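You operate a simulated robot arm through the tools that you are given. There is no shell and no other tool. Be economical: measure what you need, move in short steps, check, and stop when the job is done.

You are at the controls of a simulated robot arm. One attempt, no reset.

TASK
Slacken the brace bolt, swing the cross brace level and tighten the bolt again.
Fine: use the white spanner; lay it on the cork mat after each turn of the bolt.

The check looks at the end state, three seconds after you hand in, the way a careful person would. Anything else that was tipped, shoved, dropped, spilled or broken makes it a failure.

THE ROBOT
A 7-joint arm with a two-finger parallel gripper on a trunk, on a base that drives. Base frame: it is fixed to the floor where the robot stands at the start and does not move with it; the origin is under the middle of the robot, x ahead of it, y to its left, z up; the surface under the hand at the start is at about z = 823. Lengths are in mm, angles in rad, forces in N, time in s.
With the tool pointing down near the work surface it reaches from about 340 to 740 mm from the robot's upright axis, wherever it stands. Its first joint turns from -2.496 to 2.496 rad. Places, roughly: brace bolt [500, 0, 700]; cork mat [600, 100, 800]; cross brace [500, 200, 600]. Payload 3 kg.
The tool frame sits at the grasp point between the pads (the TCP): z along the fingers, y along the line on which they close. The tips reach 30 mm beyond it. Largest opening 110 mm; finger width 20, thickness 10; the body of the gripper, 48 by 112 mm, starts 55 mm behind the TCP.
Orientation is told as [roll, pitch, yaw] about the base's x, y, z axes, in that order, counted from this pose: with the fingers straight down and closing along the base's y, the tool's x points along the base's -x, its y along +y and its z along -z.

THE INTERFACE
- The arm moves only by the tool nudge_tool. Its argument "steps" is a list that holds one entry, the list of rows, each a list of 6 numbers: the shift along the tool's x, y, z in mm, then the turn, a rotation vector about the tool's x, y, z in rad. In form: [[[x, y, z, ax, ay, az], ...]]. A call has 1 to 8 rows; each row is the pose to reach, as a shift and turn from the pose commanded when the call began, along the tool's axes at that moment. "jaw" is the finger opening in mm, from 0 to 110, set as the call begins (left out, the last holds). Each row takes 0.2 s and may step no farther than 50 mm and 0.15 rad from the row before; otherwise, or with a gripper value out of range, the whole call is refused. Where a pose cannot be reached the arm comes as near as it can. A force on the tool above 40 N (or 10 N above the force at the start of the call, whichever is more), or a blocked arm, ends the call early, and 0.2 s more pass. The fingers move at their own pace (about 108 mm/s each) and stop on an object; they squeeze with about 29 N. The grip force told is the motor's: it shows also when the fingers shut on nothing. Time passes only in rows, and 0.2 s behind the last, so rows that repeat a pose let the fingers close. It gives the time, the measured TCP pose, the force on the tool (base axes), the opening and the grip force at its end, in the units of the frame above (readings bear some noise), with the torque about the TCP (base axes, N m) and any sound that the robot's microphone picked up.
- Cameras (640 x 400 px; columns grow to the right, rows downward): "scene" is now at [140.7, 16.1, 1662]; the picture's right is [0.16, -0.99, 0.00], its down [-0.87, -0.14, -0.46] and it looks along [0.46, 0.08, -0.89] (base axes); focal length 266 px, centre (320, 200). "wrist" rides on the gripper at [72, 17, -103] in the tool frame; the picture's right is [-0.23, 0.97, 0.00], its down [-0.76, -0.18, -0.62] and it looks along [-0.61, -0.14, 0.78] (tool axes); focal length 222 px, centre (320, 200). There is no depth. A picture from a camera that has moved, and an enlarged one, comes with that camera's place and axes in the base frame and with its lens. The place of the scene camera against the robot may be out by one fixed shift of up to 12 mm in any direction.
- grab_frame(camera): a new picture of that camera. It takes no simulated time.
- slide_trunk(by): slides the trunk up (or, below 0, down) by that many mm; the arm and the scene camera ride with it, the base frame stays. It gives what a move gives, with no picture.
- base_move(legs): drives the robot by 1 to 6 legs, each [ahead, left, turn to the left] in mm, mm and rad, along the robot's own axes; the way and the turn of a leg run together, so that a leg with both is an arc; at most 1500 mm and 3.142 rad a leg. The arm and the cameras ride along, it lands a little off, and it stops where it bumps. It gives what a move gives.
- turn_head(pan, tilt): turns the head with the scene camera to pan (to the left, within 1.501 rad either way) and tilt (down, from -0.506 to 1.204), counted from straight ahead of the robot. It gives what a move gives.
- inspect(camera, box): a new picture of the part [left, top, right, bottom] of that camera's present view, enlarged. It takes no simulated time.
- sign_off(): hands the job in; it is judged then, once.

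Go step by step. Nothing tells you exact positions but the pictures and the camera data: compare them with the known pose of the tool, close in by small moves and look again before you grip or let go. The budget is 120 turns and 78 pictures, counting those below and the enlarged ones. Unless the task says otherwise, let go and move clear before handing in, and close with one line.

The tools are called after "Call:" as a command line: name --argument value ..., lists and objects as JSON in quotes. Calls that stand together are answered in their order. nudge_tool: Moves the arm, as the interface text tells. Its arguments: {"type":"object","properties":{"steps":{"type":"array","items":{"type":"array","items":{"type":"array","items":{"type":"number"}}}},"jaw":{"type":"number"}},"required":["steps"]} The other tools are called the same way: slide_trunk (by) slides the trunk up or down; base_move (legs) drives the base; turn_head (pan, tilt) turns the head that bears the scene camera; grab_frame (camera) takes a picture; inspect (camera, box) takes an enlarged picture of a part of a camera's view; sign_off () hands the job in.

At the start:

```text
t: 0.0
tcp_pos: [614.8, 151.0, 1005.4]
tcp_rot: [-0.001, -0.001, -0.001]
ft_force: [-0.8, -0.2, 0.7]
moment: [-0.02, 0.0, 0.03]
opening: 109.9
gripper_force: 0.0
trunk travel left (down, up): [-800.0, 90.0]
robot x, y, heading: [0.1, 4.8, -0.002]
head pan, tilt: [0.162, 1.087]
```

scene: 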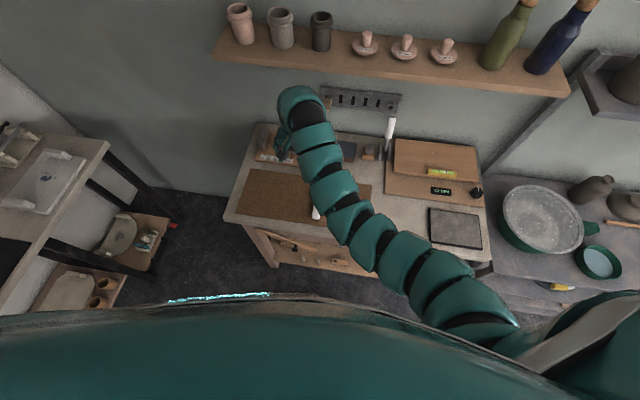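
wrist: 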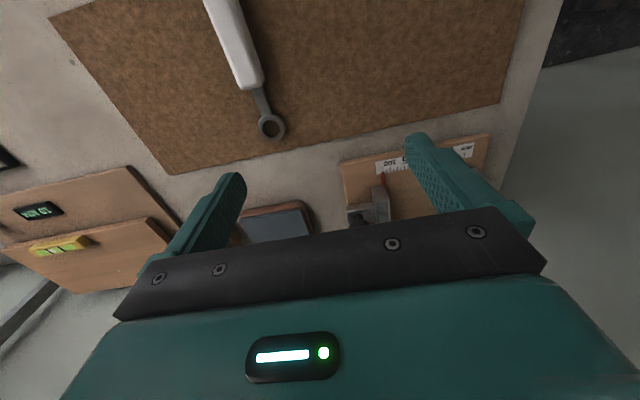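

I see the bench with the cork mat and a white spanner on it; the brace is under the bench front. I'll look closer at both.

Call:
inspect --camera "scene" --box '[210, 110, 500, 290]'

Call:
inspect --camera "scene" --box '[230, 210, 390, 310]'

Call:
inspect --camera "wrist" --box '[40, 0, 560, 260]'

```text
2.21 times, centred on (355, 200) of scene
camera zoom: at [140.7, 16.1, 1662.0], right [0.16, -0.99, 0.0], down [-0.87, -0.14, -0.46], along [0.46, 0.08, -0.89], focal length 586 px, centre (243, 200)
```

zoom: 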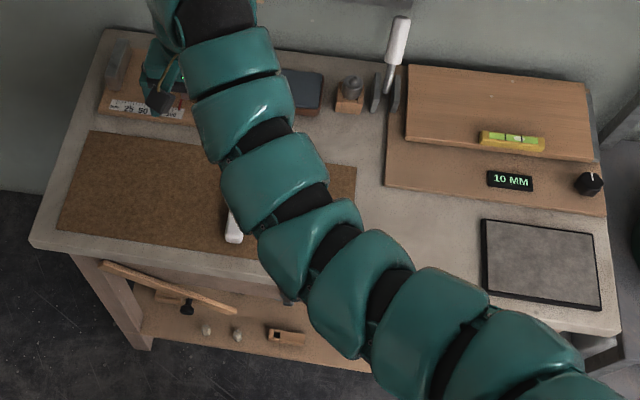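

```text
4.00 times, centred on (310, 260) of scene
camera zoom: at [140.7, 16.1, 1662.0], right [0.16, -0.99, 0.0], down [-0.87, -0.14, -0.46], along [0.46, 0.08, -0.89], focal length 1063 px, centre (360, -40)
```

zoom: 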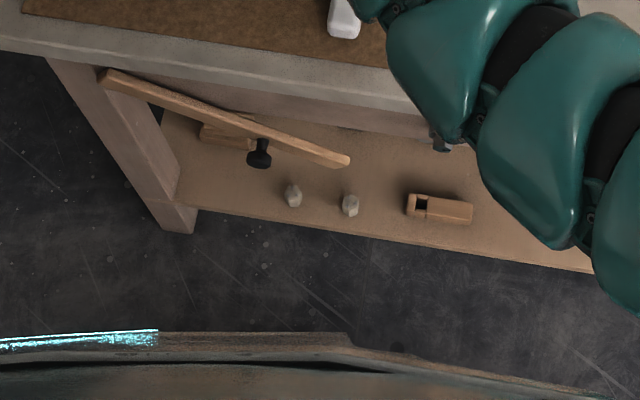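

```text
1.23 times, centred on (300, 130) of wrist
camera zoom: at [541.8, 167.9, 1109.3], right [0.23, 0.97, 0.0], down [0.76, -0.18, 0.62], along [0.61, -0.14, -0.78], focal length 273 px, centre (345, 286)
```

zoom: 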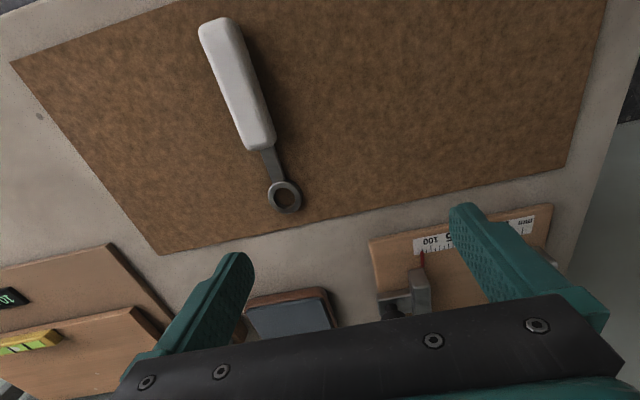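

The brace slants below the bench top, and the arm hides the bolt. I'll back off and lower the trunk for a frontal view.

Call:
base_move --legs '[[-550, 0, 0]]'

Call:
slide_trunk --by -450

Call:
turn_head --pan 0.1 --tilt 0.5

Call:
grab_frame --camera "scene"

```text
t: 3.2
tcp_pos: [56.1, 152.9, 1004.8]
tcp_rot: [0.0, -0.001, 0.003]
ft_force: [0.0, 0.2, 0.7]
moment: [-0.02, -0.01, 0.0]
opening: 110.1
gripper_force: 0.0
trunk travel left (down, up): [-800.0, 90.0]
robot x, y, heading: [-559.7, -3.5, 0.004]
head pan, tilt: [0.162, 1.087]
```

```text
refused: -450 is not a number from -400 to 400
```

```text
t: 4.2
tcp_pos: [55.6, 152.9, 1005.6]
tcp_rot: [0.0, -0.002, 0.004]
ft_force: [0.3, 0.0, 0.3]
moment: [0.0, -0.04, -0.02]
opening: 109.8
gripper_force: 0.0
trunk travel left (down, up): [-800.0, 90.0]
robot x, y, heading: [-558.5, -1.9, 0.004]
head pan, tilt: [0.099, 0.499]
```

```text
72 pictures are left
camera scene: at [-390.8, 14.4, 1708.9], right [0.1, -0.99, 0.0], down [-0.48, -0.05, -0.88], along [0.87, 0.09, -0.48], focal length 266 px, centre (320, 200)
```

scene: 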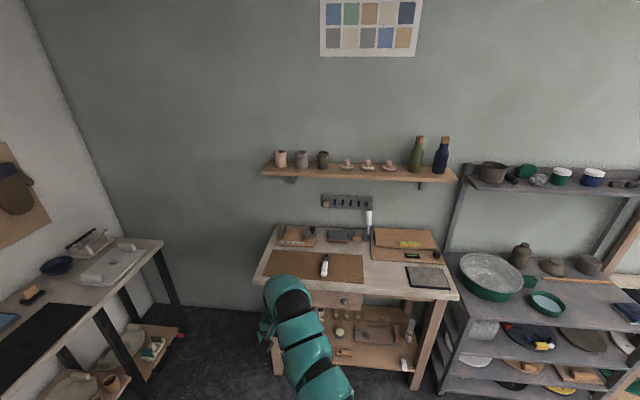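

The arm still blocks the brace. I'll lower the trunk by 400 and move sideways a bit for a clear view.

Call:
slide_trunk --by -400

Call:
turn_head --pan 0.1 --tilt 0.45

Call:
grab_frame --camera "scene"

```text
t: 8.0
tcp_pos: [55.7, 152.6, 605.2]
tcp_rot: [0.002, -0.003, 0.004]
ft_force: [0.4, 0.5, 0.2]
moment: [-0.01, -0.01, -0.02]
opening: 110.0
gripper_force: 0.1
trunk travel left (down, up): [-400.0, 490.0]
robot x, y, heading: [-558.8, -1.1, -0.002]
head pan, tilt: [0.099, 0.499]
```

```text
t: 8.7
tcp_pos: [55.6, 152.3, 604.5]
tcp_rot: [0.0, -0.003, 0.003]
ft_force: [0.0, 0.0, 0.0]
moment: [-0.01, 0.0, 0.03]
opening: 110.3
gripper_force: 0.1
trunk travel left (down, up): [-400.0, 490.0]
robot x, y, heading: [-553.5, -1.2, 0.005]
head pan, tilt: [0.099, 0.45]
```

```text
71 pictures are left
camera scene: at [-389.9, 14.5, 1313.5], right [0.1, -0.99, 0.0], down [-0.43, -0.04, -0.9], along [0.9, 0.09, -0.44], focal length 266 px, centre (320, 200)
```

scene: 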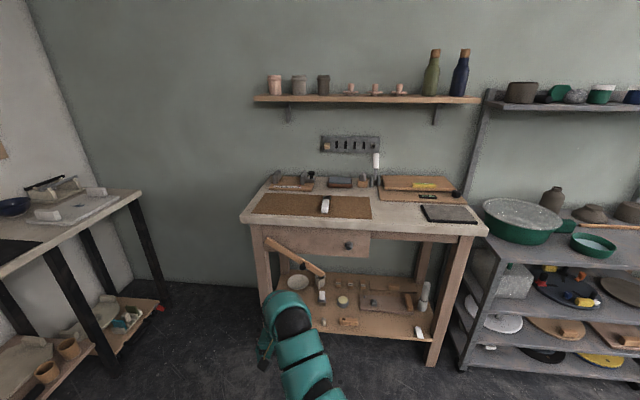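

Call:
inspect --camera "scene" --box '[230, 170, 390, 270]'

Call:
inspect --camera "scene" --box '[240, 220, 368, 300]'

```text
4.00 times, centred on (310, 220) of scene
camera zoom: at [-389.9, 14.5, 1313.5], right [0.1, -0.99, 0.0], down [-0.43, -0.04, -0.9], along [0.9, 0.09, -0.44], focal length 1063 px, centre (360, 120)
```

zoom: 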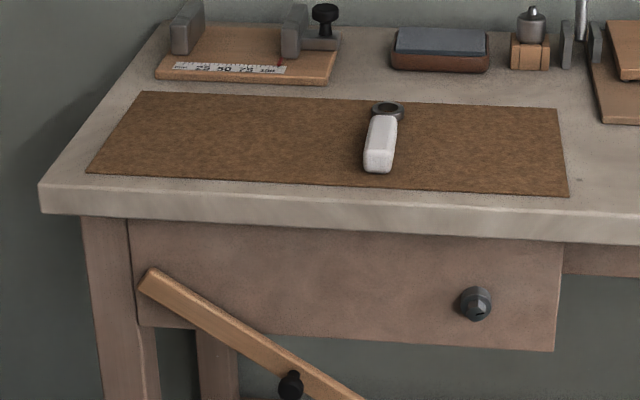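

```text
5.00 times, centred on (304, 260) of scene
camera zoom: at [-389.9, 14.5, 1313.5], right [0.1, -0.99, 0.0], down [-0.43, -0.04, -0.9], along [0.9, 0.09, -0.44], focal length 1328 px, centre (400, -100)
```

zoom: 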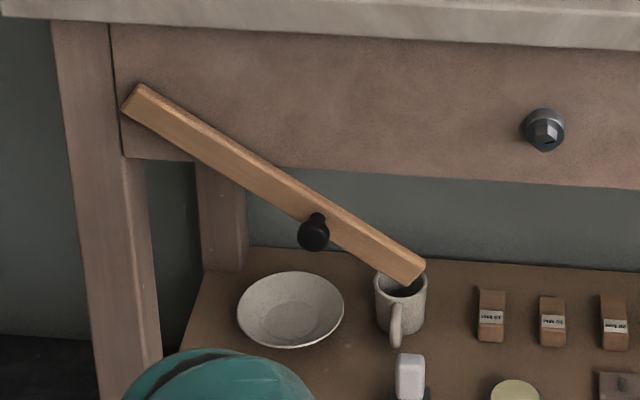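

The bolt is a hex head on the apron near [480, -10, 692]; the brace runs from about y=315, z=700 down to y=92, z=544, with a knob on it. The spanner on the mat lies along x at y≈83 with its ring toward +x. I'll test tipping the tool forward out here, which also shows the apron to the wrist camera.

Call:
nudge_tool --steps '[[[0, 0, 0, 0, -0.15, 0], [0, 0, 0, 0, -0.3, 0], [0, 0, 0, 0, -0.45, 0], [0, 0, 0, 0, -0.6, 0], [0, 0, 0, 0, -0.75, 0], [0, 0, 0, 0, -0.9, 0], [0, 0, 0, 0, -1.05, 0], [0, 0, 0, 0, -1.2, 0]]]'

Call:
nudge_tool --steps '[[[0, 0, 0, 0, -0.13, 0], [0, 0, 0, 0, -0.26, 0], [0, 0, 0, 0, -0.37, 0]]]'

Call:
grab_frame --camera "wrist"

```text
t: 10.5
tcp_pos: [55.1, 152.1, 605.5]
tcp_rot: [-0.001, -1.203, 0.005]
ft_force: [0.6, 1.0, -0.1]
moment: [0.01, 0.01, 0.03]
opening: 110.0
gripper_force: 0.1
trunk travel left (down, up): [-400.0, 490.0]
robot x, y, heading: [-556.2, -2.6, -0.002]
head pan, tilt: [0.099, 0.45]
```

```text
t: 11.3
tcp_pos: [55.8, 152.4, 605.3]
tcp_rot: [3.138, -1.567, -3.133]
ft_force: [0.2, 0.7, 0.1]
moment: [-0.02, 0.0, 0.03]
opening: 109.9
gripper_force: 0.1
trunk travel left (down, up): [-400.0, 490.0]
robot x, y, heading: [-558.8, -1.7, 0.002]
head pan, tilt: [0.099, 0.45]
```

```text
68 pictures are left
camera wrist: at [-48.4, 168.5, 534.5], right [-0.01, 0.97, 0.23], down [-0.63, -0.18, 0.76], along [0.78, -0.14, 0.61], focal length 222 px, centre (320, 200)
```

wrist: 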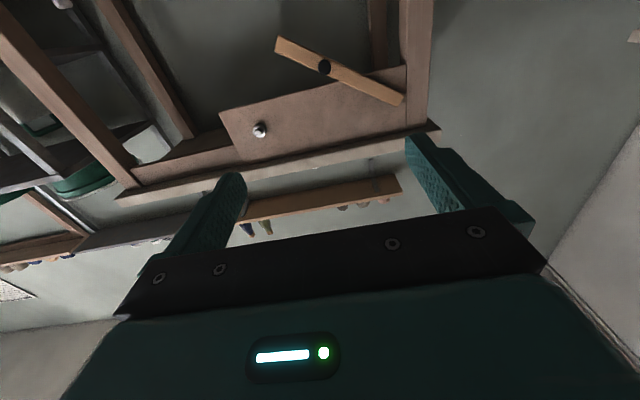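

Tipping works. Now drive nearer and bring the wrist camera in front of the bolt for accurate measuring.

Call:
base_move --legs '[[230, -160, 0]]'

Call:
grab_frame --camera "wrist"

Call:
grab_frame --camera "scene"

```text
t: 13.3
tcp_pos: [292.7, -7.3, 605.7]
tcp_rot: [-2.543, -1.571, 2.555]
ft_force: [-0.2, -0.5, 0.9]
moment: [0.0, -0.01, -0.02]
opening: 110.3
gripper_force: 0.1
trunk travel left (down, up): [-400.0, 490.0]
robot x, y, heading: [-320.3, -163.4, 0.012]
head pan, tilt: [0.099, 0.45]
```

```text
67 pictures are left
camera wrist: at [188.1, 8.0, 534.1], right [-0.01, 0.97, 0.23], down [-0.62, -0.18, 0.76], along [0.78, -0.13, 0.61], focal length 222 px, centre (320, 200)
```

wrist: 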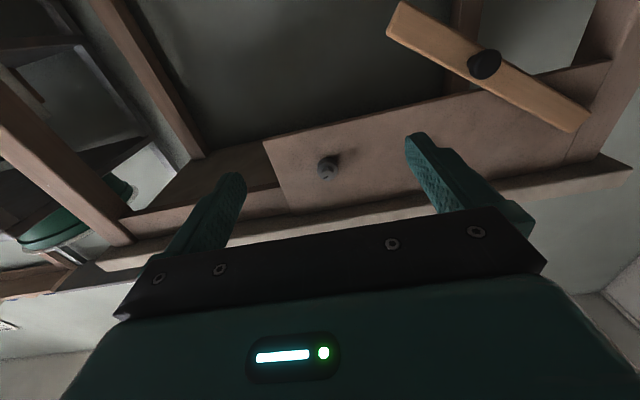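

```text
66 pictures are left
camera scene: at [-151.9, -148.5, 1313.5], right [0.11, -0.99, 0.0], down [-0.43, -0.05, -0.9], along [0.89, 0.1, -0.44], focal length 266 px, centre (320, 200)
```

scene: 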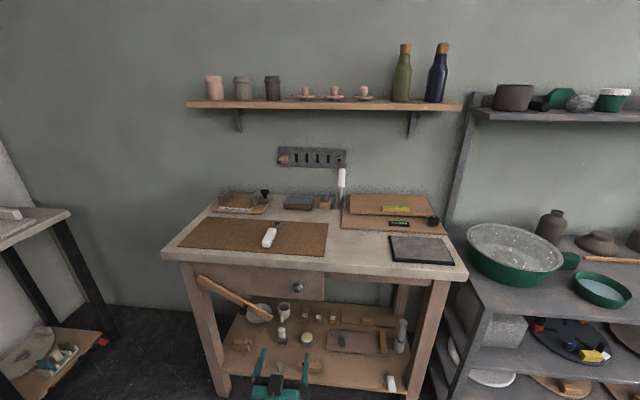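

Call:
inspect --camera "wrist" --box '[280, 130, 380, 193]'

Call:
inspect --camera "scene" --box '[230, 250, 326, 310]'

Call:
inspect --camera "scene" --box '[240, 160, 368, 240]'

```text
6.35 times, centred on (330, 162) of wrist
camera zoom: at [188.1, 8.0, 534.1], right [-0.01, 0.97, 0.23], down [-0.62, -0.18, 0.76], along [0.78, -0.13, 0.61], focal length 1410 px, centre (256, 444)
```

zoom: 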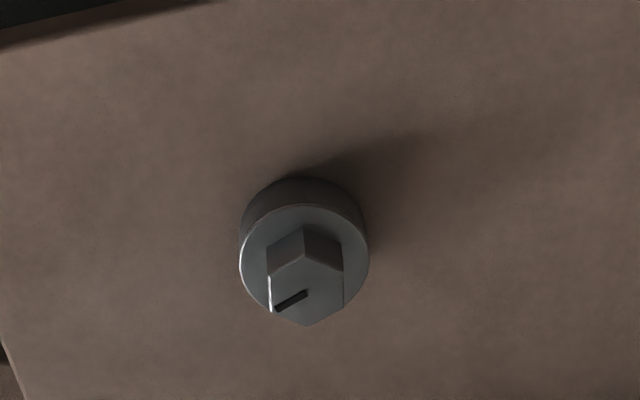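

```text
6.67 times, centred on (278, 280) of scene
camera zoom: at [-151.9, -148.5, 1313.5], right [0.11, -0.99, 0.0], down [-0.43, -0.05, -0.9], along [0.89, 0.1, -0.44], focal length 1771 px, centre (600, -333)
```

zoom: 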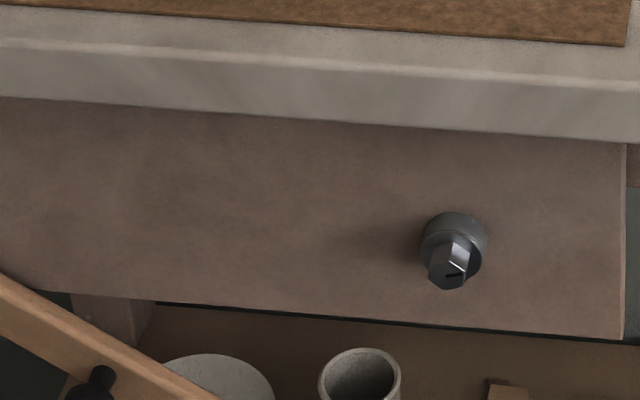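

```text
5.00 times, centred on (304, 200) of scene
camera zoom: at [-151.9, -148.5, 1313.5], right [0.11, -0.99, 0.0], down [-0.43, -0.05, -0.9], along [0.89, 0.1, -0.44], focal length 1328 px, centre (400, 200)
```

zoom: 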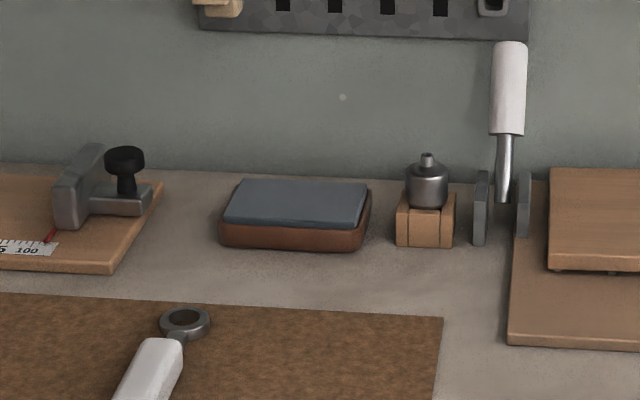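

The bolt is a hex of roughly 17 mm on a round boss, with corners at about 42° (mod 60) from +y towards +z. Now I'll tip the tool down again, raise the trunk and go over the spanner.

Call:
nudge_tool --steps '[[[0, 0, 0, 0, 0.15, 0], [0, 0, 0, 0, 0.3, 0], [0, 0, 0, 0, 0.45, 0], [0, 0, 0, 0, 0.6, 0], [0, 0, 0, 0, 0.75, 0], [0, 0, 0, 0, 0.9, 0], [0, 0, 0, 0, 1.05, 0], [0, 0, 0, 0, 1.2, 0]]]'

Call:
nudge_tool --steps '[[[0, 0, 0, 0, 0.13, 0], [0, 0, 0, 0, 0.26, 0], [0, 0, 0, 0, 0.37, 0]]]'

Call:
slide_trunk --by 400

Call:
base_move --legs '[[190, 163, -0.012]]'

```text
t: 15.1
tcp_pos: [291.1, -6.0, 604.8]
tcp_rot: [0.002, -0.371, 0.013]
ft_force: [0.1, -0.6, -0.4]
moment: [0.0, 0.03, 0.01]
opening: 110.0
gripper_force: 0.1
trunk travel left (down, up): [-400.0, 490.0]
robot x, y, heading: [-322.5, -167.7, 0.009]
head pan, tilt: [0.099, 0.45]
```

```text
t: 15.9
tcp_pos: [292.9, -6.3, 606.5]
tcp_rot: [0.0, -0.002, 0.012]
ft_force: [-0.2, -0.5, -0.1]
moment: [-0.03, 0.04, 0.0]
opening: 110.0
gripper_force: 0.0
trunk travel left (down, up): [-400.0, 490.0]
robot x, y, heading: [-325.7, -166.7, 0.01]
head pan, tilt: [0.099, 0.45]
```

```text
t: 19.7
tcp_pos: [293.6, -7.6, 1006.3]
tcp_rot: [0.001, -0.002, 0.01]
ft_force: [-0.2, -0.2, -0.9]
moment: [0.03, -0.01, 0.01]
opening: 110.1
gripper_force: 0.2
trunk travel left (down, up): [-800.0, 90.0]
robot x, y, heading: [-318.3, -165.6, 0.011]
head pan, tilt: [0.099, 0.45]
```

```text
t: 21.5
tcp_pos: [484.8, 147.9, 1005.8]
tcp_rot: [-0.001, 0.0, 0.001]
ft_force: [0.5, 0.3, -1.2]
moment: [0.0, 0.0, 0.02]
opening: 109.8
gripper_force: 0.1
trunk travel left (down, up): [-800.0, 90.0]
robot x, y, heading: [-131.4, -4.5, -0.0]
head pan, tilt: [0.099, 0.45]
```

Now moving over the spanner handle and looking.

Call:
nudge_tool --steps '[[[-15, -20, 0, 0, 0, 0], [-30, -45, 20, 0, 0, 0], [-40, -65, 50, 0, 0, 0]]]'

Call:
grab_frame --camera "wrist"

```text
t: 22.3
tcp_pos: [521.5, 85.3, 956.1]
tcp_rot: [0.001, -0.001, 0.002]
ft_force: [-0.4, -0.8, 0.0]
moment: [-0.01, 0.03, 0.01]
opening: 110.0
gripper_force: 0.0
trunk travel left (down, up): [-800.0, 90.0]
robot x, y, heading: [-132.1, -4.9, -0.003]
head pan, tilt: [0.099, 0.45]
```

```text
62 pictures are left
camera wrist: at [448.2, 101.3, 1060.1], right [0.23, 0.97, 0.0], down [0.76, -0.18, 0.62], along [0.61, -0.14, -0.78], focal length 222 px, centre (320, 200)
```

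wrist: 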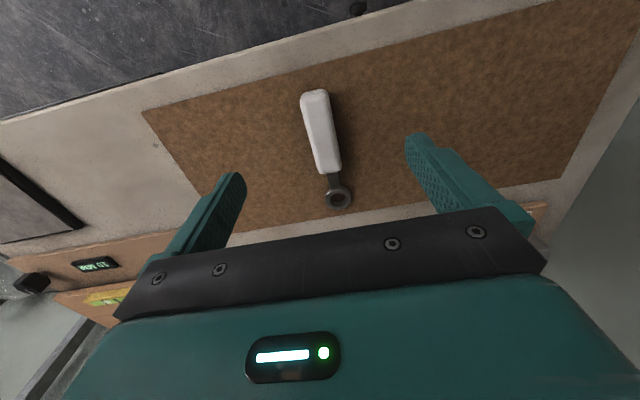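

Call:
inspect --camera "wrist" --box '[256, 80, 416, 220]'

Call:
inspect --camera "wrist" --box '[308, 160, 372, 215]'

Call:
inspect --camera "wrist" --box '[0, 0, 400, 250]'

```text
2.86 times, centred on (336, 150) of wrist
camera zoom: at [448.2, 101.3, 1060.1], right [0.23, 0.97, 0.0], down [0.76, -0.18, 0.62], along [0.61, -0.14, -0.78], focal length 635 px, centre (274, 343)
```

zoom: 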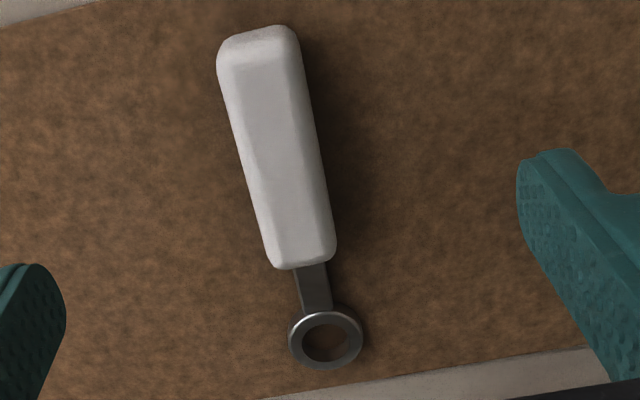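

```text
7.27 times, centred on (340, 188) of wrist
camera zoom: at [448.2, 101.3, 1060.1], right [0.23, 0.97, 0.0], down [0.76, -0.18, 0.62], along [0.61, -0.14, -0.78], focal length 1615 px, centre (174, 291)
```

zoom: 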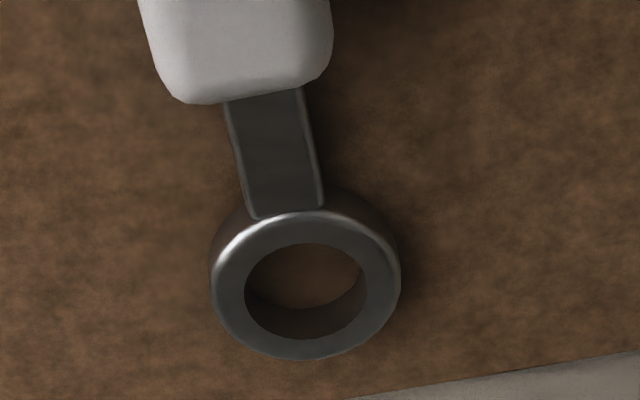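

```text
1.60 times, centred on (200, 125) of wrist
camera zoom: at [448.2, 101.3, 1060.1], right [0.23, 0.97, 0.0], down [0.76, -0.18, 0.62], along [0.61, -0.14, -0.78], focal length 355 px, centre (512, 320)
```

zoom: 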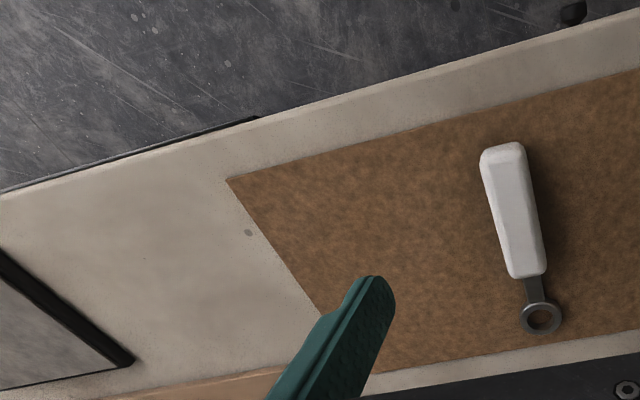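

The ring centre is at about [625, 84], its handle x 494–581 at y≈85, 27 mm wide, and the ring has a round hole of about 20 mm. I'll descend over the handle, jaws open.

Call:
nudge_tool --steps '[[[-3, 0, 25, 0, 0, 0], [-3, 0, 50, 0, 0, 0], [-3, 0, 72, 0, 0, 0], [-3, 0, 84, 0, 0, 0], [-3, 0, 90, 0, 0, 0]]]' --jaw 70

Call:
grab_frame --camera "wrist"

Call:
turn_head --pan 0.15 --tilt 0.95

Call:
inspect --camera "scene" --box '[200, 120, 440, 270]'

```text
t: 23.5
tcp_pos: [525.9, 83.1, 866.8]
tcp_rot: [-0.001, -0.002, 0.002]
ft_force: [0.2, 0.4, -0.1]
moment: [-0.03, -0.01, 0.0]
opening: 69.7
gripper_force: 0.0
trunk travel left (down, up): [-800.0, 90.0]
robot x, y, heading: [-132.2, -3.8, -0.0]
head pan, tilt: [0.099, 0.45]
```

```text
58 pictures are left
camera wrist: at [452.8, 99.3, 969.9], right [0.23, 0.97, 0.0], down [0.76, -0.18, 0.62], along [0.61, -0.14, -0.78], focal length 222 px, centre (320, 200)
```

wrist: 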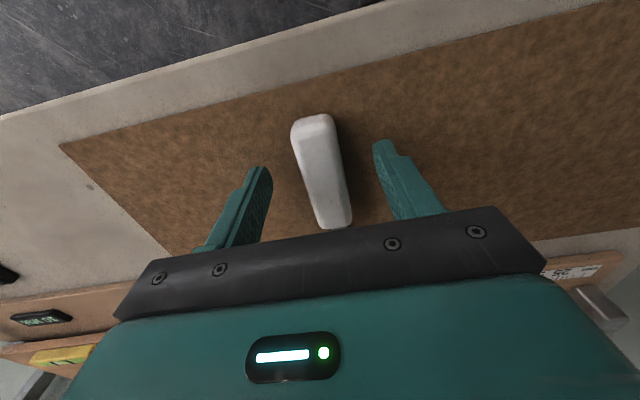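

```text
t: 24.4
tcp_pos: [525.6, 82.2, 866.8]
tcp_rot: [0.001, -0.002, 0.002]
ft_force: [0.5, 0.3, 0.0]
moment: [0.0, -0.02, 0.0]
opening: 69.9
gripper_force: 0.1
trunk travel left (down, up): [-800.0, 90.0]
robot x, y, heading: [-134.2, -3.5, -0.003]
head pan, tilt: [0.15, 0.949]
```

```text
2.67 times, centred on (320, 195) of scene
camera zoom: at [17.8, 13.4, 1671.6], right [0.15, -0.99, 0.0], down [-0.8, -0.12, -0.58], along [0.58, 0.09, -0.81], focal length 708 px, centre (320, 213)
```

zoom: 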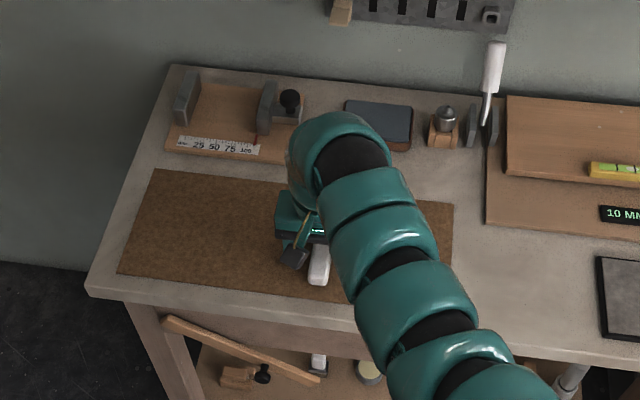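

The handle sits between the fingers. Down 7 mm more and close.

Call:
nudge_tool --steps '[[[0, 2, 4, 0, 0, 0], [0, 2, 7, 0, 0, 0]]]'

Call:
nudge_tool --steps '[[[0, 0, 0, 0, 0, 0], [0, 0, 0, 0, 0, 0], [0, 0, 0, 0, 0, 0]]]' --jaw 0

Call:
grab_frame --camera "wrist"

```text
t: 25.0
tcp_pos: [526.4, 85.5, 859.7]
tcp_rot: [0.0, 0.0, 0.001]
ft_force: [0.0, -0.4, 0.1]
moment: [-0.01, -0.02, -0.01]
opening: 70.1
gripper_force: 0.1
trunk travel left (down, up): [-800.0, 90.0]
robot x, y, heading: [-133.6, -4.9, -0.001]
head pan, tilt: [0.15, 0.949]
```

```text
t: 25.8
tcp_pos: [526.3, 84.8, 859.6]
tcp_rot: [-0.002, -0.001, 0.003]
ft_force: [-0.1, -0.5, 0.2]
moment: [-0.02, 0.05, -0.02]
opening: 27.3
gripper_force: 28.9
trunk travel left (down, up): [-800.0, 90.0]
robot x, y, heading: [-131.6, -3.3, 0.002]
head pan, tilt: [0.15, 0.949]
```

```text
56 pictures are left
camera wrist: at [453.0, 101.5, 963.1], right [0.23, 0.97, 0.0], down [0.76, -0.18, 0.62], along [0.61, -0.14, -0.78], focal length 222 px, centre (320, 200)
```

wrist: 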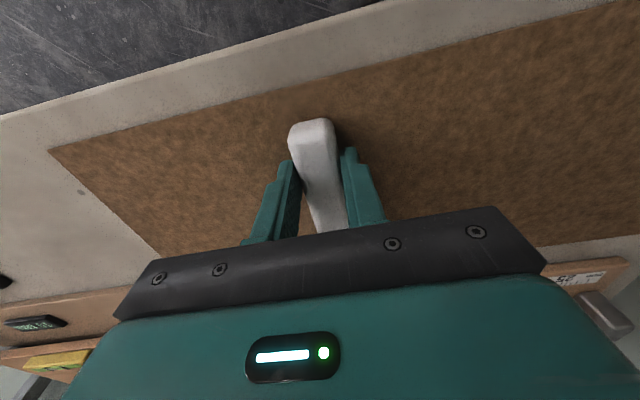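

Grip holds (27 mm handle). Lift, back off, tip forward so the ring points up, then lower the trunk.

Call:
nudge_tool --steps '[[[0, 0, 30, 0, 0, 0]]]'

```text
t: 26.2
tcp_pos: [529.4, 85.9, 854.5]
tcp_rot: [0.003, -0.016, 0.001]
ft_force: [-17.8, -7.2, 34.2]
moment: [0.01, 1.37, 0.27]
opening: 27.6
gripper_force: 29.2
trunk travel left (down, up): [-800.0, 90.0]
robot x, y, heading: [-130.4, -0.5, 0.002]
head pan, tilt: [0.15, 0.949]
stopped in row 1: the force on the tool passed its limit at 75 N (the readings are from after the stop); the commanded pose is now the measured one
```

I had the sign wrong and pressed down lightly; the stop caught it. Lifting properly now (tool z is down).

Call:
nudge_tool --steps '[[[0, 0, -10, 0, 0, 0], [0, 0, -40, 0, 0, 0], [0, 0, -80, 0, 0, 0], [0, 0, -110, 0, 0, 0]]]'

Call:
inspect --camera "scene" --box '[200, 90, 440, 240]'

```text
t: 27.2
tcp_pos: [528.6, 83.8, 956.5]
tcp_rot: [0.0, -0.012, 0.001]
ft_force: [-0.5, 0.1, 0.1]
moment: [-0.05, -0.01, 0.02]
opening: 0.1
gripper_force: 28.2
trunk travel left (down, up): [-800.0, 90.0]
robot x, y, heading: [-134.4, -1.4, -0.001]
head pan, tilt: [0.15, 0.949]
```

```text
2.67 times, centred on (320, 165) of scene
camera zoom: at [17.0, 13.3, 1671.6], right [0.15, -0.99, 0.0], down [-0.8, -0.12, -0.58], along [0.58, 0.09, -0.81], focal length 708 px, centre (320, 293)
```

zoom: 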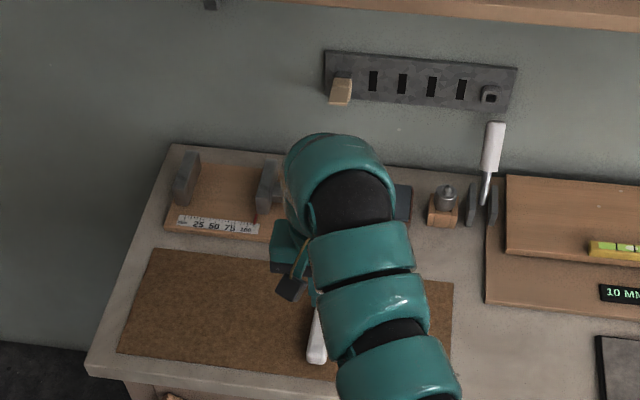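

The jaws slipped off. Let me look at the spanner.

Call:
nudge_tool --steps '[[[0, 0, 0, 0, 0.011, 0], [0, 0, 0, 0, 0.011, 0]]]' --jaw 80

Call:
inspect --camera "wrist" --box '[200, 50, 440, 220]'

```text
t: 27.8
tcp_pos: [529.9, 84.0, 958.6]
tcp_rot: [0.001, -0.002, 0.001]
ft_force: [-0.3, -0.3, -0.4]
moment: [0.04, -0.04, 0.01]
opening: 79.9
gripper_force: 0.0
trunk travel left (down, up): [-800.0, 90.0]
robot x, y, heading: [-131.9, -4.2, 0.006]
head pan, tilt: [0.15, 0.949]
```

```text
2.35 times, centred on (320, 135) of wrist
camera zoom: at [456.3, 100.3, 1061.8], right [0.23, 0.97, 0.0], down [0.76, -0.18, 0.62], along [0.61, -0.14, -0.78], focal length 523 px, centre (320, 353)
```

zoom: 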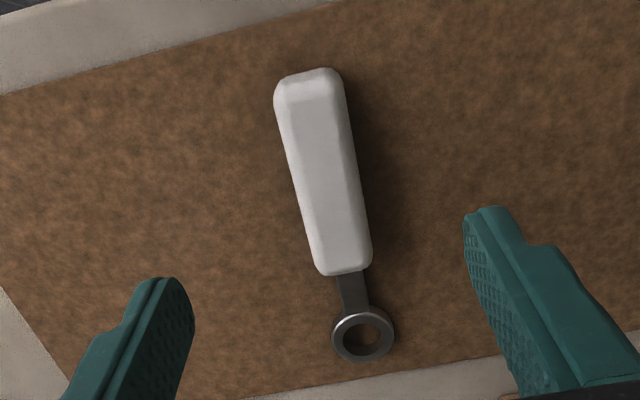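

The spanner lies almost where it was. I'll regrip nearer its balance point, slightly lower, and lift slowly.

Call:
nudge_tool --steps '[[[-6, 1, 45, 0, 0, 0], [-12, 1, 85, 0, 0, 0], [-12, 1, 96, 0, 0, 0], [-12, 1, 101, 0, 0, 0]]]'

Call:
nudge_tool --steps '[[[0, 0, 0, 0, 0, 0], [0, 0, 0, 0, 0, 0], [0, 0, 0, 0, 0, 0], [0, 0, 0, 0, 0, 0]]]' --jaw 0

Call:
nudge_tool --steps '[[[0, 0, -2, 0, 0, 0], [0, 0, -4, 0, 0, 0], [0, 0, -8, 0, 0, 0], [0, 0, -12, 0, 0, 0]]]'

Call:
inspect --camera "wrist" --box '[200, 80, 440, 240]'

```text
t: 28.8
tcp_pos: [542.4, 87.6, 857.5]
tcp_rot: [0.001, -0.002, 0.002]
ft_force: [0.3, -0.4, -0.5]
moment: [0.0, 0.01, 0.01]
opening: 80.0
gripper_force: 0.0
trunk travel left (down, up): [-800.0, 90.0]
robot x, y, heading: [-127.4, -2.4, 0.004]
head pan, tilt: [0.15, 0.949]
```

```text
t: 29.8
tcp_pos: [542.6, 88.1, 857.7]
tcp_rot: [0.003, -0.003, -0.001]
ft_force: [0.1, -1.3, 0.4]
moment: [-0.06, -0.07, -0.07]
opening: 27.3
gripper_force: 28.6
trunk travel left (down, up): [-800.0, 90.0]
robot x, y, heading: [-132.3, -2.7, -0.001]
head pan, tilt: [0.15, 0.949]
```

```text
t: 30.8
tcp_pos: [542.3, 86.4, 869.0]
tcp_rot: [0.001, 0.001, 0.003]
ft_force: [-0.4, 0.7, -0.7]
moment: [0.02, 0.03, 0.03]
opening: 27.2
gripper_force: 28.4
trunk travel left (down, up): [-800.0, 90.0]
robot x, y, heading: [-132.0, -2.0, 0.001]
head pan, tilt: [0.15, 0.949]
```

```text
2.50 times, centred on (320, 160) of wrist
camera zoom: at [468.4, 102.9, 974.1], right [0.23, 0.97, 0.0], down [0.76, -0.18, 0.62], along [0.61, -0.14, -0.78], focal length 555 px, centre (320, 300)
```

zoom: 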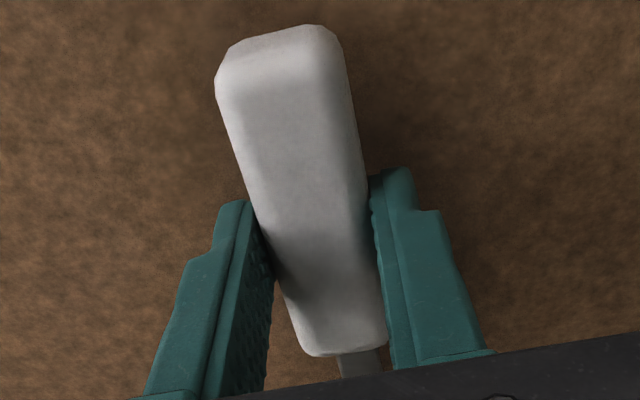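

Call:
nudge_tool --steps '[[[0, 0, -8, 0, 0, 0], [0, 0, -16, 0, 0, 0], [0, 0, -24, 0, 0, 0], [0, 0, -32, 0, 0, 0]]]'

Call:
inspect --camera "wrist" --box '[200, 80, 440, 240]'

```text
t: 31.8
tcp_pos: [542.7, 88.0, 902.2]
tcp_rot: [0.003, -0.002, -0.001]
ft_force: [-0.2, 1.0, -2.1]
moment: [-0.02, 0.01, 0.0]
opening: 27.2
gripper_force: 28.9
trunk travel left (down, up): [-800.0, 90.0]
robot x, y, heading: [-131.6, -3.7, -0.002]
head pan, tilt: [0.15, 0.949]
```

```text
2.50 times, centred on (320, 160) of wrist
camera zoom: at [468.8, 104.1, 1005.9], right [0.23, 0.97, 0.0], down [0.76, -0.18, 0.62], along [0.61, -0.14, -0.78], focal length 555 px, centre (320, 300)
```

zoom: 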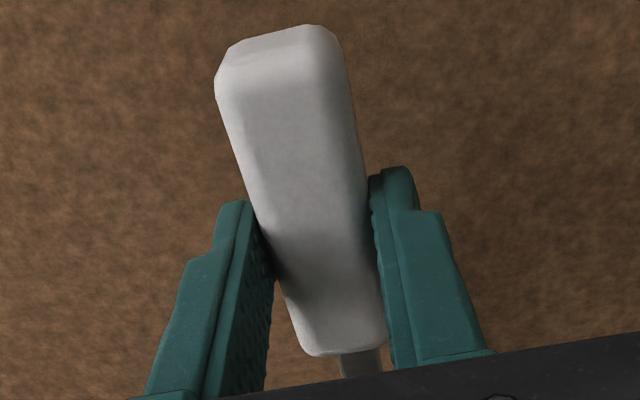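

It's held firmly. Lift, back off, and tip forward.

Call:
nudge_tool --steps '[[[0, 0, -15, 0, 0, 0], [0, 0, -30, 0, 0, 0], [0, 0, -45, 0, 0, 0], [0, 0, -60, 0, 0, 0]]]'

Call:
base_move --legs '[[-300, 0, 0]]'

Call:
nudge_tool --steps '[[[0, 0, 0, 0, -0.14, 0], [0, 0, 0, 0, -0.28, 0], [0, 0, 0, 0, -0.42, 0], [0, 0, 0, 0, -0.56, 0], [0, 0, 0, 0, -0.7, 0], [0, 0, 0, 0, -0.84, 0], [0, 0, 0, 0, -0.98, 0], [0, 0, 0, 0, -1.12, 0]]]'

Call:
nudge_tool --steps '[[[0, 0, 0, 0, -0.14, 0], [0, 0, 0, 0, -0.28, 0], [0, 0, 0, 0, -0.42, 0], [0, 0, 0, 0, -0.45, 0]]]'

Call:
slide_trunk --by -350

```text
t: 32.8
tcp_pos: [545.3, 86.4, 962.2]
tcp_rot: [0.002, 0.0, 0.001]
ft_force: [-0.8, 0.3, -0.8]
moment: [-0.05, 0.01, -0.02]
opening: 27.4
gripper_force: 29.4
trunk travel left (down, up): [-800.0, 90.0]
robot x, y, heading: [-133.3, -1.5, 0.002]
head pan, tilt: [0.15, 0.949]
```

```text
t: 34.9
tcp_pos: [233.6, 85.2, 962.5]
tcp_rot: [0.003, -0.002, -0.005]
ft_force: [-0.1, -0.4, -1.2]
moment: [0.02, -0.02, 0.01]
opening: 27.5
gripper_force: 28.7
trunk travel left (down, up): [-800.0, 90.0]
robot x, y, heading: [-441.4, -0.9, -0.004]
head pan, tilt: [0.15, 0.949]
```

```text
t: 36.7
tcp_pos: [232.0, 84.4, 961.3]
tcp_rot: [0.006, -1.124, -0.008]
ft_force: [1.0, 0.1, -0.6]
moment: [0.03, 0.04, -0.03]
opening: 27.2
gripper_force: 29.2
trunk travel left (down, up): [-800.0, 90.0]
robot x, y, heading: [-438.9, -4.2, -0.004]
head pan, tilt: [0.15, 0.949]
```

```text
t: 37.7
tcp_pos: [232.2, 84.4, 962.0]
tcp_rot: [2.626, -1.569, -2.627]
ft_force: [-0.1, -0.5, -1.4]
moment: [-0.03, 0.0, -0.02]
opening: 27.3
gripper_force: 29.3
trunk travel left (down, up): [-800.0, 90.0]
robot x, y, heading: [-446.5, -2.4, -0.008]
head pan, tilt: [0.15, 0.949]
```

```text
t: 41.1
tcp_pos: [233.8, 84.0, 612.7]
tcp_rot: [1.782, -1.57, -1.787]
ft_force: [0.8, -0.6, -1.0]
moment: [-0.03, 0.04, 0.02]
opening: 27.6
gripper_force: 29.2
trunk travel left (down, up): [-450.0, 440.0]
robot x, y, heading: [-441.1, -0.4, -0.002]
head pan, tilt: [0.15, 0.949]
```

Ring now points up. Drive closer, roll the spanner to α=0.5 (handle to lower left) and line up the ring in front of the bolt.

Call:
nudge_tool --steps '[[[-3, -15, 0, 0, 0, 0.13], [-5, -30, 0, 0, 0, 0.26], [-8, -45, 0, 0, 0, 0.39], [-10, -58, 0, 0, 0, 0.5]]]'

Call:
base_move --legs '[[140, 0, 0]]'

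Call:
turn_head --pan -0.05 --tilt 0.75

Call:
grab_frame --camera "scene"

Call:
grab_frame --camera "wrist"

```text
t: 42.1
tcp_pos: [231.9, 24.0, 620.9]
tcp_rot: [1.575, -1.067, -1.576]
ft_force: [0.0, -0.3, -1.9]
moment: [0.06, 0.03, 0.01]
opening: 27.3
gripper_force: 29.0
trunk travel left (down, up): [-450.0, 440.0]
robot x, y, heading: [-444.6, -3.3, -0.006]
head pan, tilt: [0.15, 0.949]
```

```text
t: 43.4
tcp_pos: [371.0, 26.2, 619.7]
tcp_rot: [1.571, -1.068, -1.574]
ft_force: [-0.3, -0.2, -1.0]
moment: [-0.01, 0.03, -0.01]
opening: 27.1
gripper_force: 29.4
trunk travel left (down, up): [-450.0, 440.0]
robot x, y, heading: [-305.9, -6.1, -0.003]
head pan, tilt: [0.15, 0.949]
```

```text
t: 44.2
tcp_pos: [371.3, 25.7, 621.2]
tcp_rot: [1.571, -1.068, -1.575]
ft_force: [-0.4, -0.9, -1.8]
moment: [-0.01, 0.03, -0.02]
opening: 27.5
gripper_force: 29.7
trunk travel left (down, up): [-450.0, 440.0]
robot x, y, heading: [-302.2, -1.5, 0.002]
head pan, tilt: [-0.051, 0.75]
```

```text
51 pictures are left
camera scene: at [-143.7, -2.0, 1337.0], right [-0.05, -1.0, 0.0], down [-0.68, 0.04, -0.73], along [0.73, -0.04, -0.68], focal length 266 px, centre (320, 200)
```

scene: 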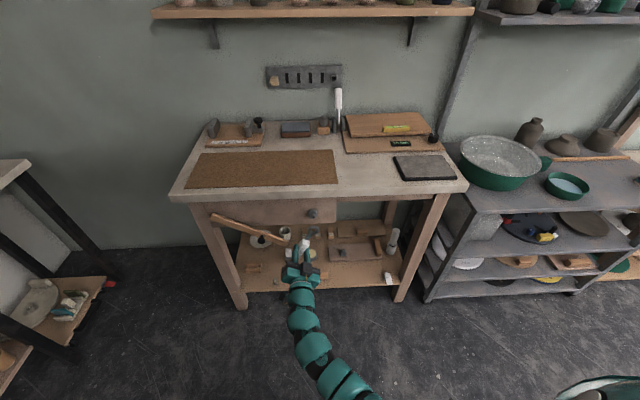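

```text
50 pictures are left
camera wrist: at [266.5, 75.4, 566.6], right [0.0, 0.74, 0.67], down [-0.62, -0.52, 0.58], along [0.78, -0.42, 0.46], focal length 222 px, centre (320, 200)
```

wrist: 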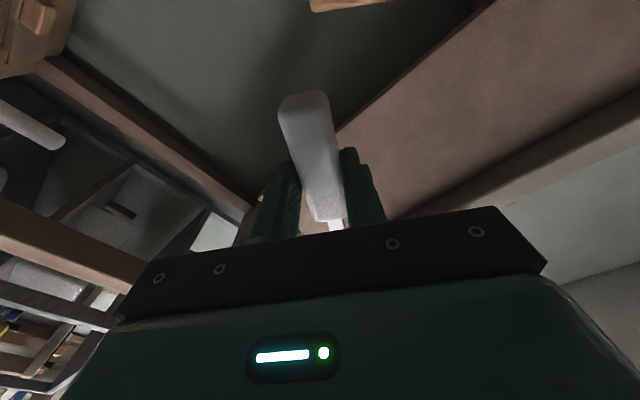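

Call:
inspect --camera "scene" --box '[264, 195, 360, 285]'

```text
4.44 times, centred on (312, 240) of scene
camera zoom: at [-143.7, -2.0, 1337.0], right [-0.05, -1.0, 0.0], down [-0.68, 0.04, -0.73], along [0.73, -0.04, -0.68], focal length 1181 px, centre (356, 22)
```

zoom: 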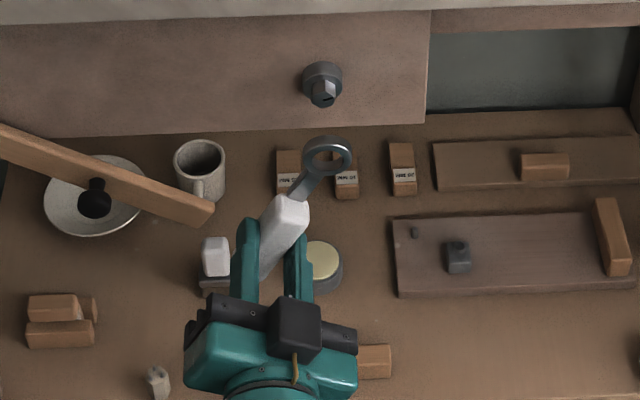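

Clear view of ring and bolt. I estimate the hex face at [450, -16, 700] and the ring about 4 mm low; move up a little and forward 40 mm, then look again.

Call:
nudge_tool --steps '[[[-4, 1, 20, 0, 0, 0], [-4, 1, 38, 0, 0, 0]]]'

Call:
inspect --camera "scene" --box '[288, 195, 344, 230]'

```text
t: 44.8
tcp_pos: [408.3, 24.2, 626.1]
tcp_rot: [1.573, -1.068, -1.576]
ft_force: [-0.2, 0.0, -1.3]
moment: [0.0, 0.03, 0.0]
opening: 27.4
gripper_force: 29.0
trunk travel left (down, up): [-450.0, 440.0]
robot x, y, heading: [-304.1, -1.8, -0.003]
head pan, tilt: [-0.051, 0.75]
```

```text
11.43 times, centred on (316, 212) of scene
camera zoom: at [-143.6, -2.0, 1337.0], right [-0.05, -1.0, 0.0], down [-0.68, 0.04, -0.73], along [0.73, -0.04, -0.68], focal length 3036 px, centre (366, 57)
```

zoom: 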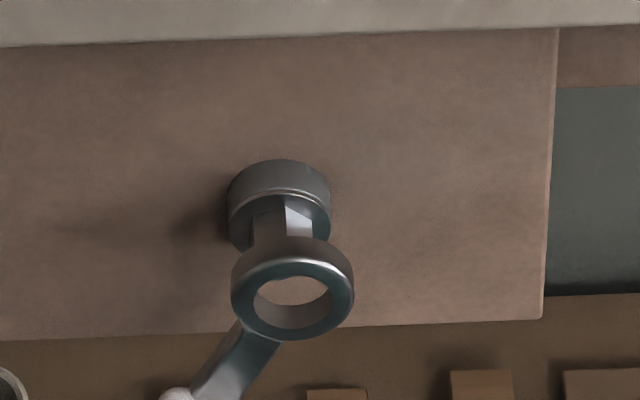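

Ring is about 2 mm too far right. Correct by +2 mm in y and creep forward 12 mm.

Call:
nudge_tool --steps '[[[1.4, 1.5, 6, 0, 0, 0], [1.4, 1.5, 12, 0, 0, 0]]]'

Call:
inspect --camera "scene" --box '[296, 202, 328, 222]'

```text
t: 45.4
tcp_pos: [419.3, 26.4, 624.7]
tcp_rot: [1.566, -1.067, -1.571]
ft_force: [-11.0, 0.4, -3.5]
moment: [0.1, -0.66, -0.47]
opening: 27.8
gripper_force: 29.4
trunk travel left (down, up): [-450.0, 440.0]
robot x, y, heading: [-302.3, -3.6, -0.003]
head pan, tilt: [-0.051, 0.75]
```

```text
16.00 times, centred on (312, 212) of scene
camera zoom: at [-144.5, -2.0, 1337.1], right [-0.05, -1.0, 0.0], down [-0.68, 0.04, -0.73], along [0.73, -0.04, -0.68], focal length 4251 px, centre (448, 8)
```

zoom: 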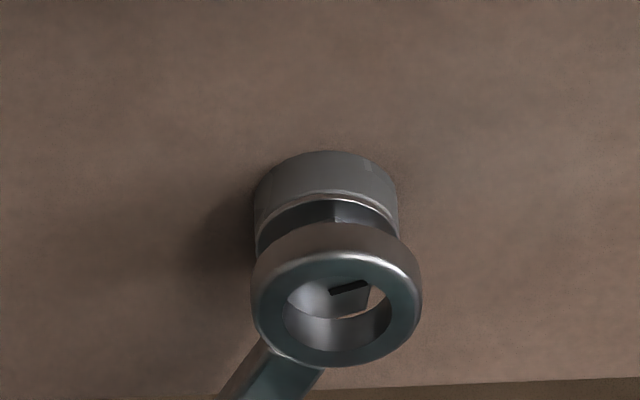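

Contact with the hex face: the ring sits about 4 mm high and 1 mm right of the bolt's axis. Back off slightly, correct, and look.

Call:
nudge_tool --steps '[[[0, 0, -4, 0, 0, 0], [4, -1, -4, 0, 0, 0], [4, -1, -2, 0, 0, 0]]]'

Call:
inspect --camera "scene" --box '[296, 202, 328, 222]'

```text
t: 46.2
tcp_pos: [418.1, 26.4, 621.5]
tcp_rot: [1.57, -1.07, -1.575]
ft_force: [0.3, -0.5, -0.7]
moment: [-0.04, 0.01, 0.03]
opening: 27.4
gripper_force: 29.4
trunk travel left (down, up): [-450.0, 440.0]
robot x, y, heading: [-302.1, -5.4, -0.003]
head pan, tilt: [-0.051, 0.75]
```

```text
16.00 times, centred on (312, 212) of scene
camera zoom: at [-143.5, -2.0, 1337.0], right [-0.05, -1.0, 0.0], down [-0.68, 0.04, -0.73], along [0.73, -0.04, -0.68], focal length 4251 px, centre (448, 8)
```

zoom: 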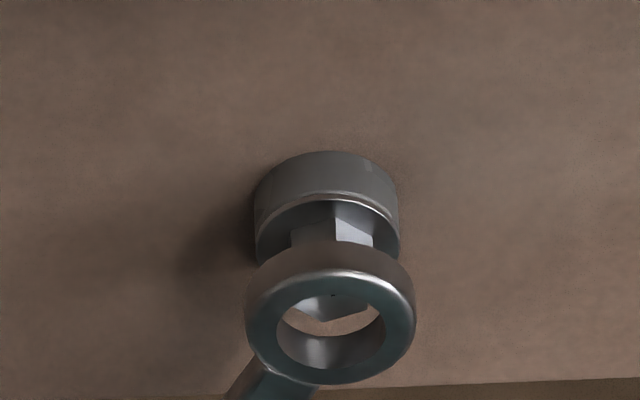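

Now the hex sits nicely inside the ring hole. Push on by 10 mm in small steps.

Call:
nudge_tool --steps '[[[0, 0, 3, 0, 0, 0], [0, 0, 6, 0, 0, 0], [0, 0, 9, 0, 0, 0], [0, 0, 11, 0, 0, 0]]]'

Call:
inspect --camera "scene" --box '[296, 202, 328, 222]'

```text
t: 47.2
tcp_pos: [429.7, 26.5, 620.1]
tcp_rot: [1.573, -1.069, -1.573]
ft_force: [-0.1, -0.6, -1.5]
moment: [0.01, 0.04, 0.02]
opening: 27.0
gripper_force: 28.9
trunk travel left (down, up): [-450.0, 440.0]
robot x, y, heading: [-302.6, -0.8, -0.004]
head pan, tilt: [-0.051, 0.75]
```

```text
16.00 times, centred on (312, 212) of scene
camera zoom: at [-143.6, -2.0, 1337.0], right [-0.05, -1.0, 0.0], down [-0.68, 0.04, -0.73], along [0.73, -0.04, -0.68], focal length 4251 px, centre (448, 8)
```

zoom: 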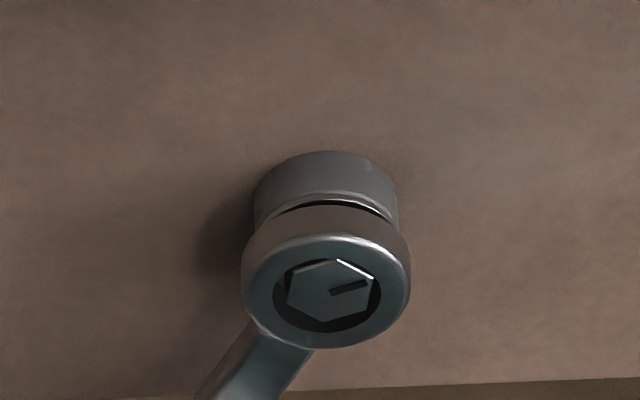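

The ring is seated over the hex. Now turn it counter-clockwise about the bolt axis, first a small amount to feel the torque.

Call:
nudge_tool --steps '[[[-0.84, -11.93, 0, 0, 0, -0.14], [-3.33, -23.63, 0, 0, 0, -0.28]]]'

Call:
inspect --camera "scene" --box '[296, 202, 328, 222]'

```text
t: 47.8
tcp_pos: [430.1, 5.5, 611.5]
tcp_rot: [1.572, -1.352, -1.573]
ft_force: [-5.3, 0.1, -1.5]
moment: [0.37, -0.36, -0.03]
opening: 27.1
gripper_force: 29.0
trunk travel left (down, up): [-450.0, 440.0]
robot x, y, heading: [-308.1, -5.4, -0.005]
head pan, tilt: [-0.051, 0.75]
```

```text
16.00 times, centred on (312, 212) of scene
camera zoom: at [-144.1, -2.1, 1337.1], right [-0.05, -1.0, 0.0], down [-0.68, 0.04, -0.73], along [0.73, -0.04, -0.68], focal length 4251 px, centre (448, 8)
```

zoom: 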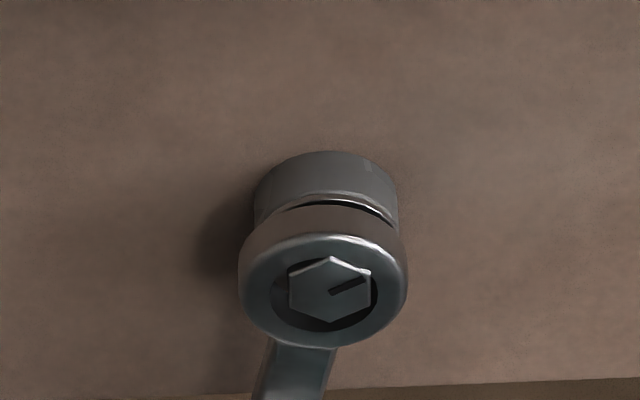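

The bolt's mark follows the spanner. Continue the turn, recentring the ring slightly.

Call:
nudge_tool --steps '[[[-1.7, -13.7, 0, 0, 0, -0.14], [-4.2, -25.4, 0, 0, 0, -0.28], [-8.3, -36.7, 0, 0, 0, -0.42], [-14, -47.2, 0, 0, 0, -0.56], [-21, -56.9, 0, 0, 0, -0.7]]]'

Call:
inspect --camera "scene" --box '[272, 192, 352, 242]'

```text
t: 49.0
tcp_pos: [430.7, -57.4, 619.1]
tcp_rot: [-1.564, -1.09, 1.561]
ft_force: [-8.3, -4.8, -18.0]
moment: [-0.02, -0.23, 0.24]
opening: 27.3
gripper_force: 29.3
trunk travel left (down, up): [-450.0, 440.0]
robot x, y, heading: [-307.8, -5.7, -0.006]
head pan, tilt: [-0.051, 0.75]
```

```text
8.00 times, centred on (312, 217) of scene
camera zoom: at [-142.6, -2.6, 1336.7], right [-0.05, -1.0, 0.0], down [-0.68, 0.04, -0.73], along [0.73, -0.04, -0.68], focal length 2125 px, centre (384, 64)
```

zoom: 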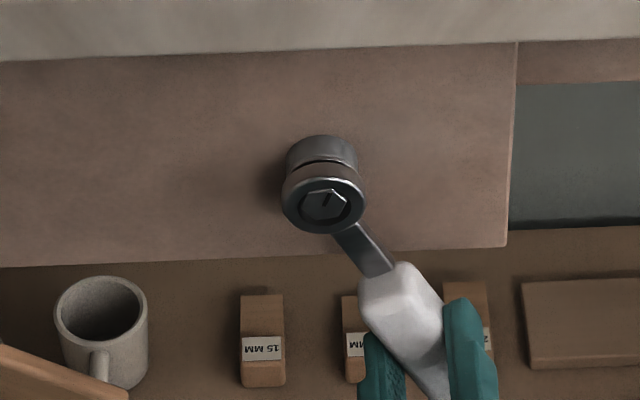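

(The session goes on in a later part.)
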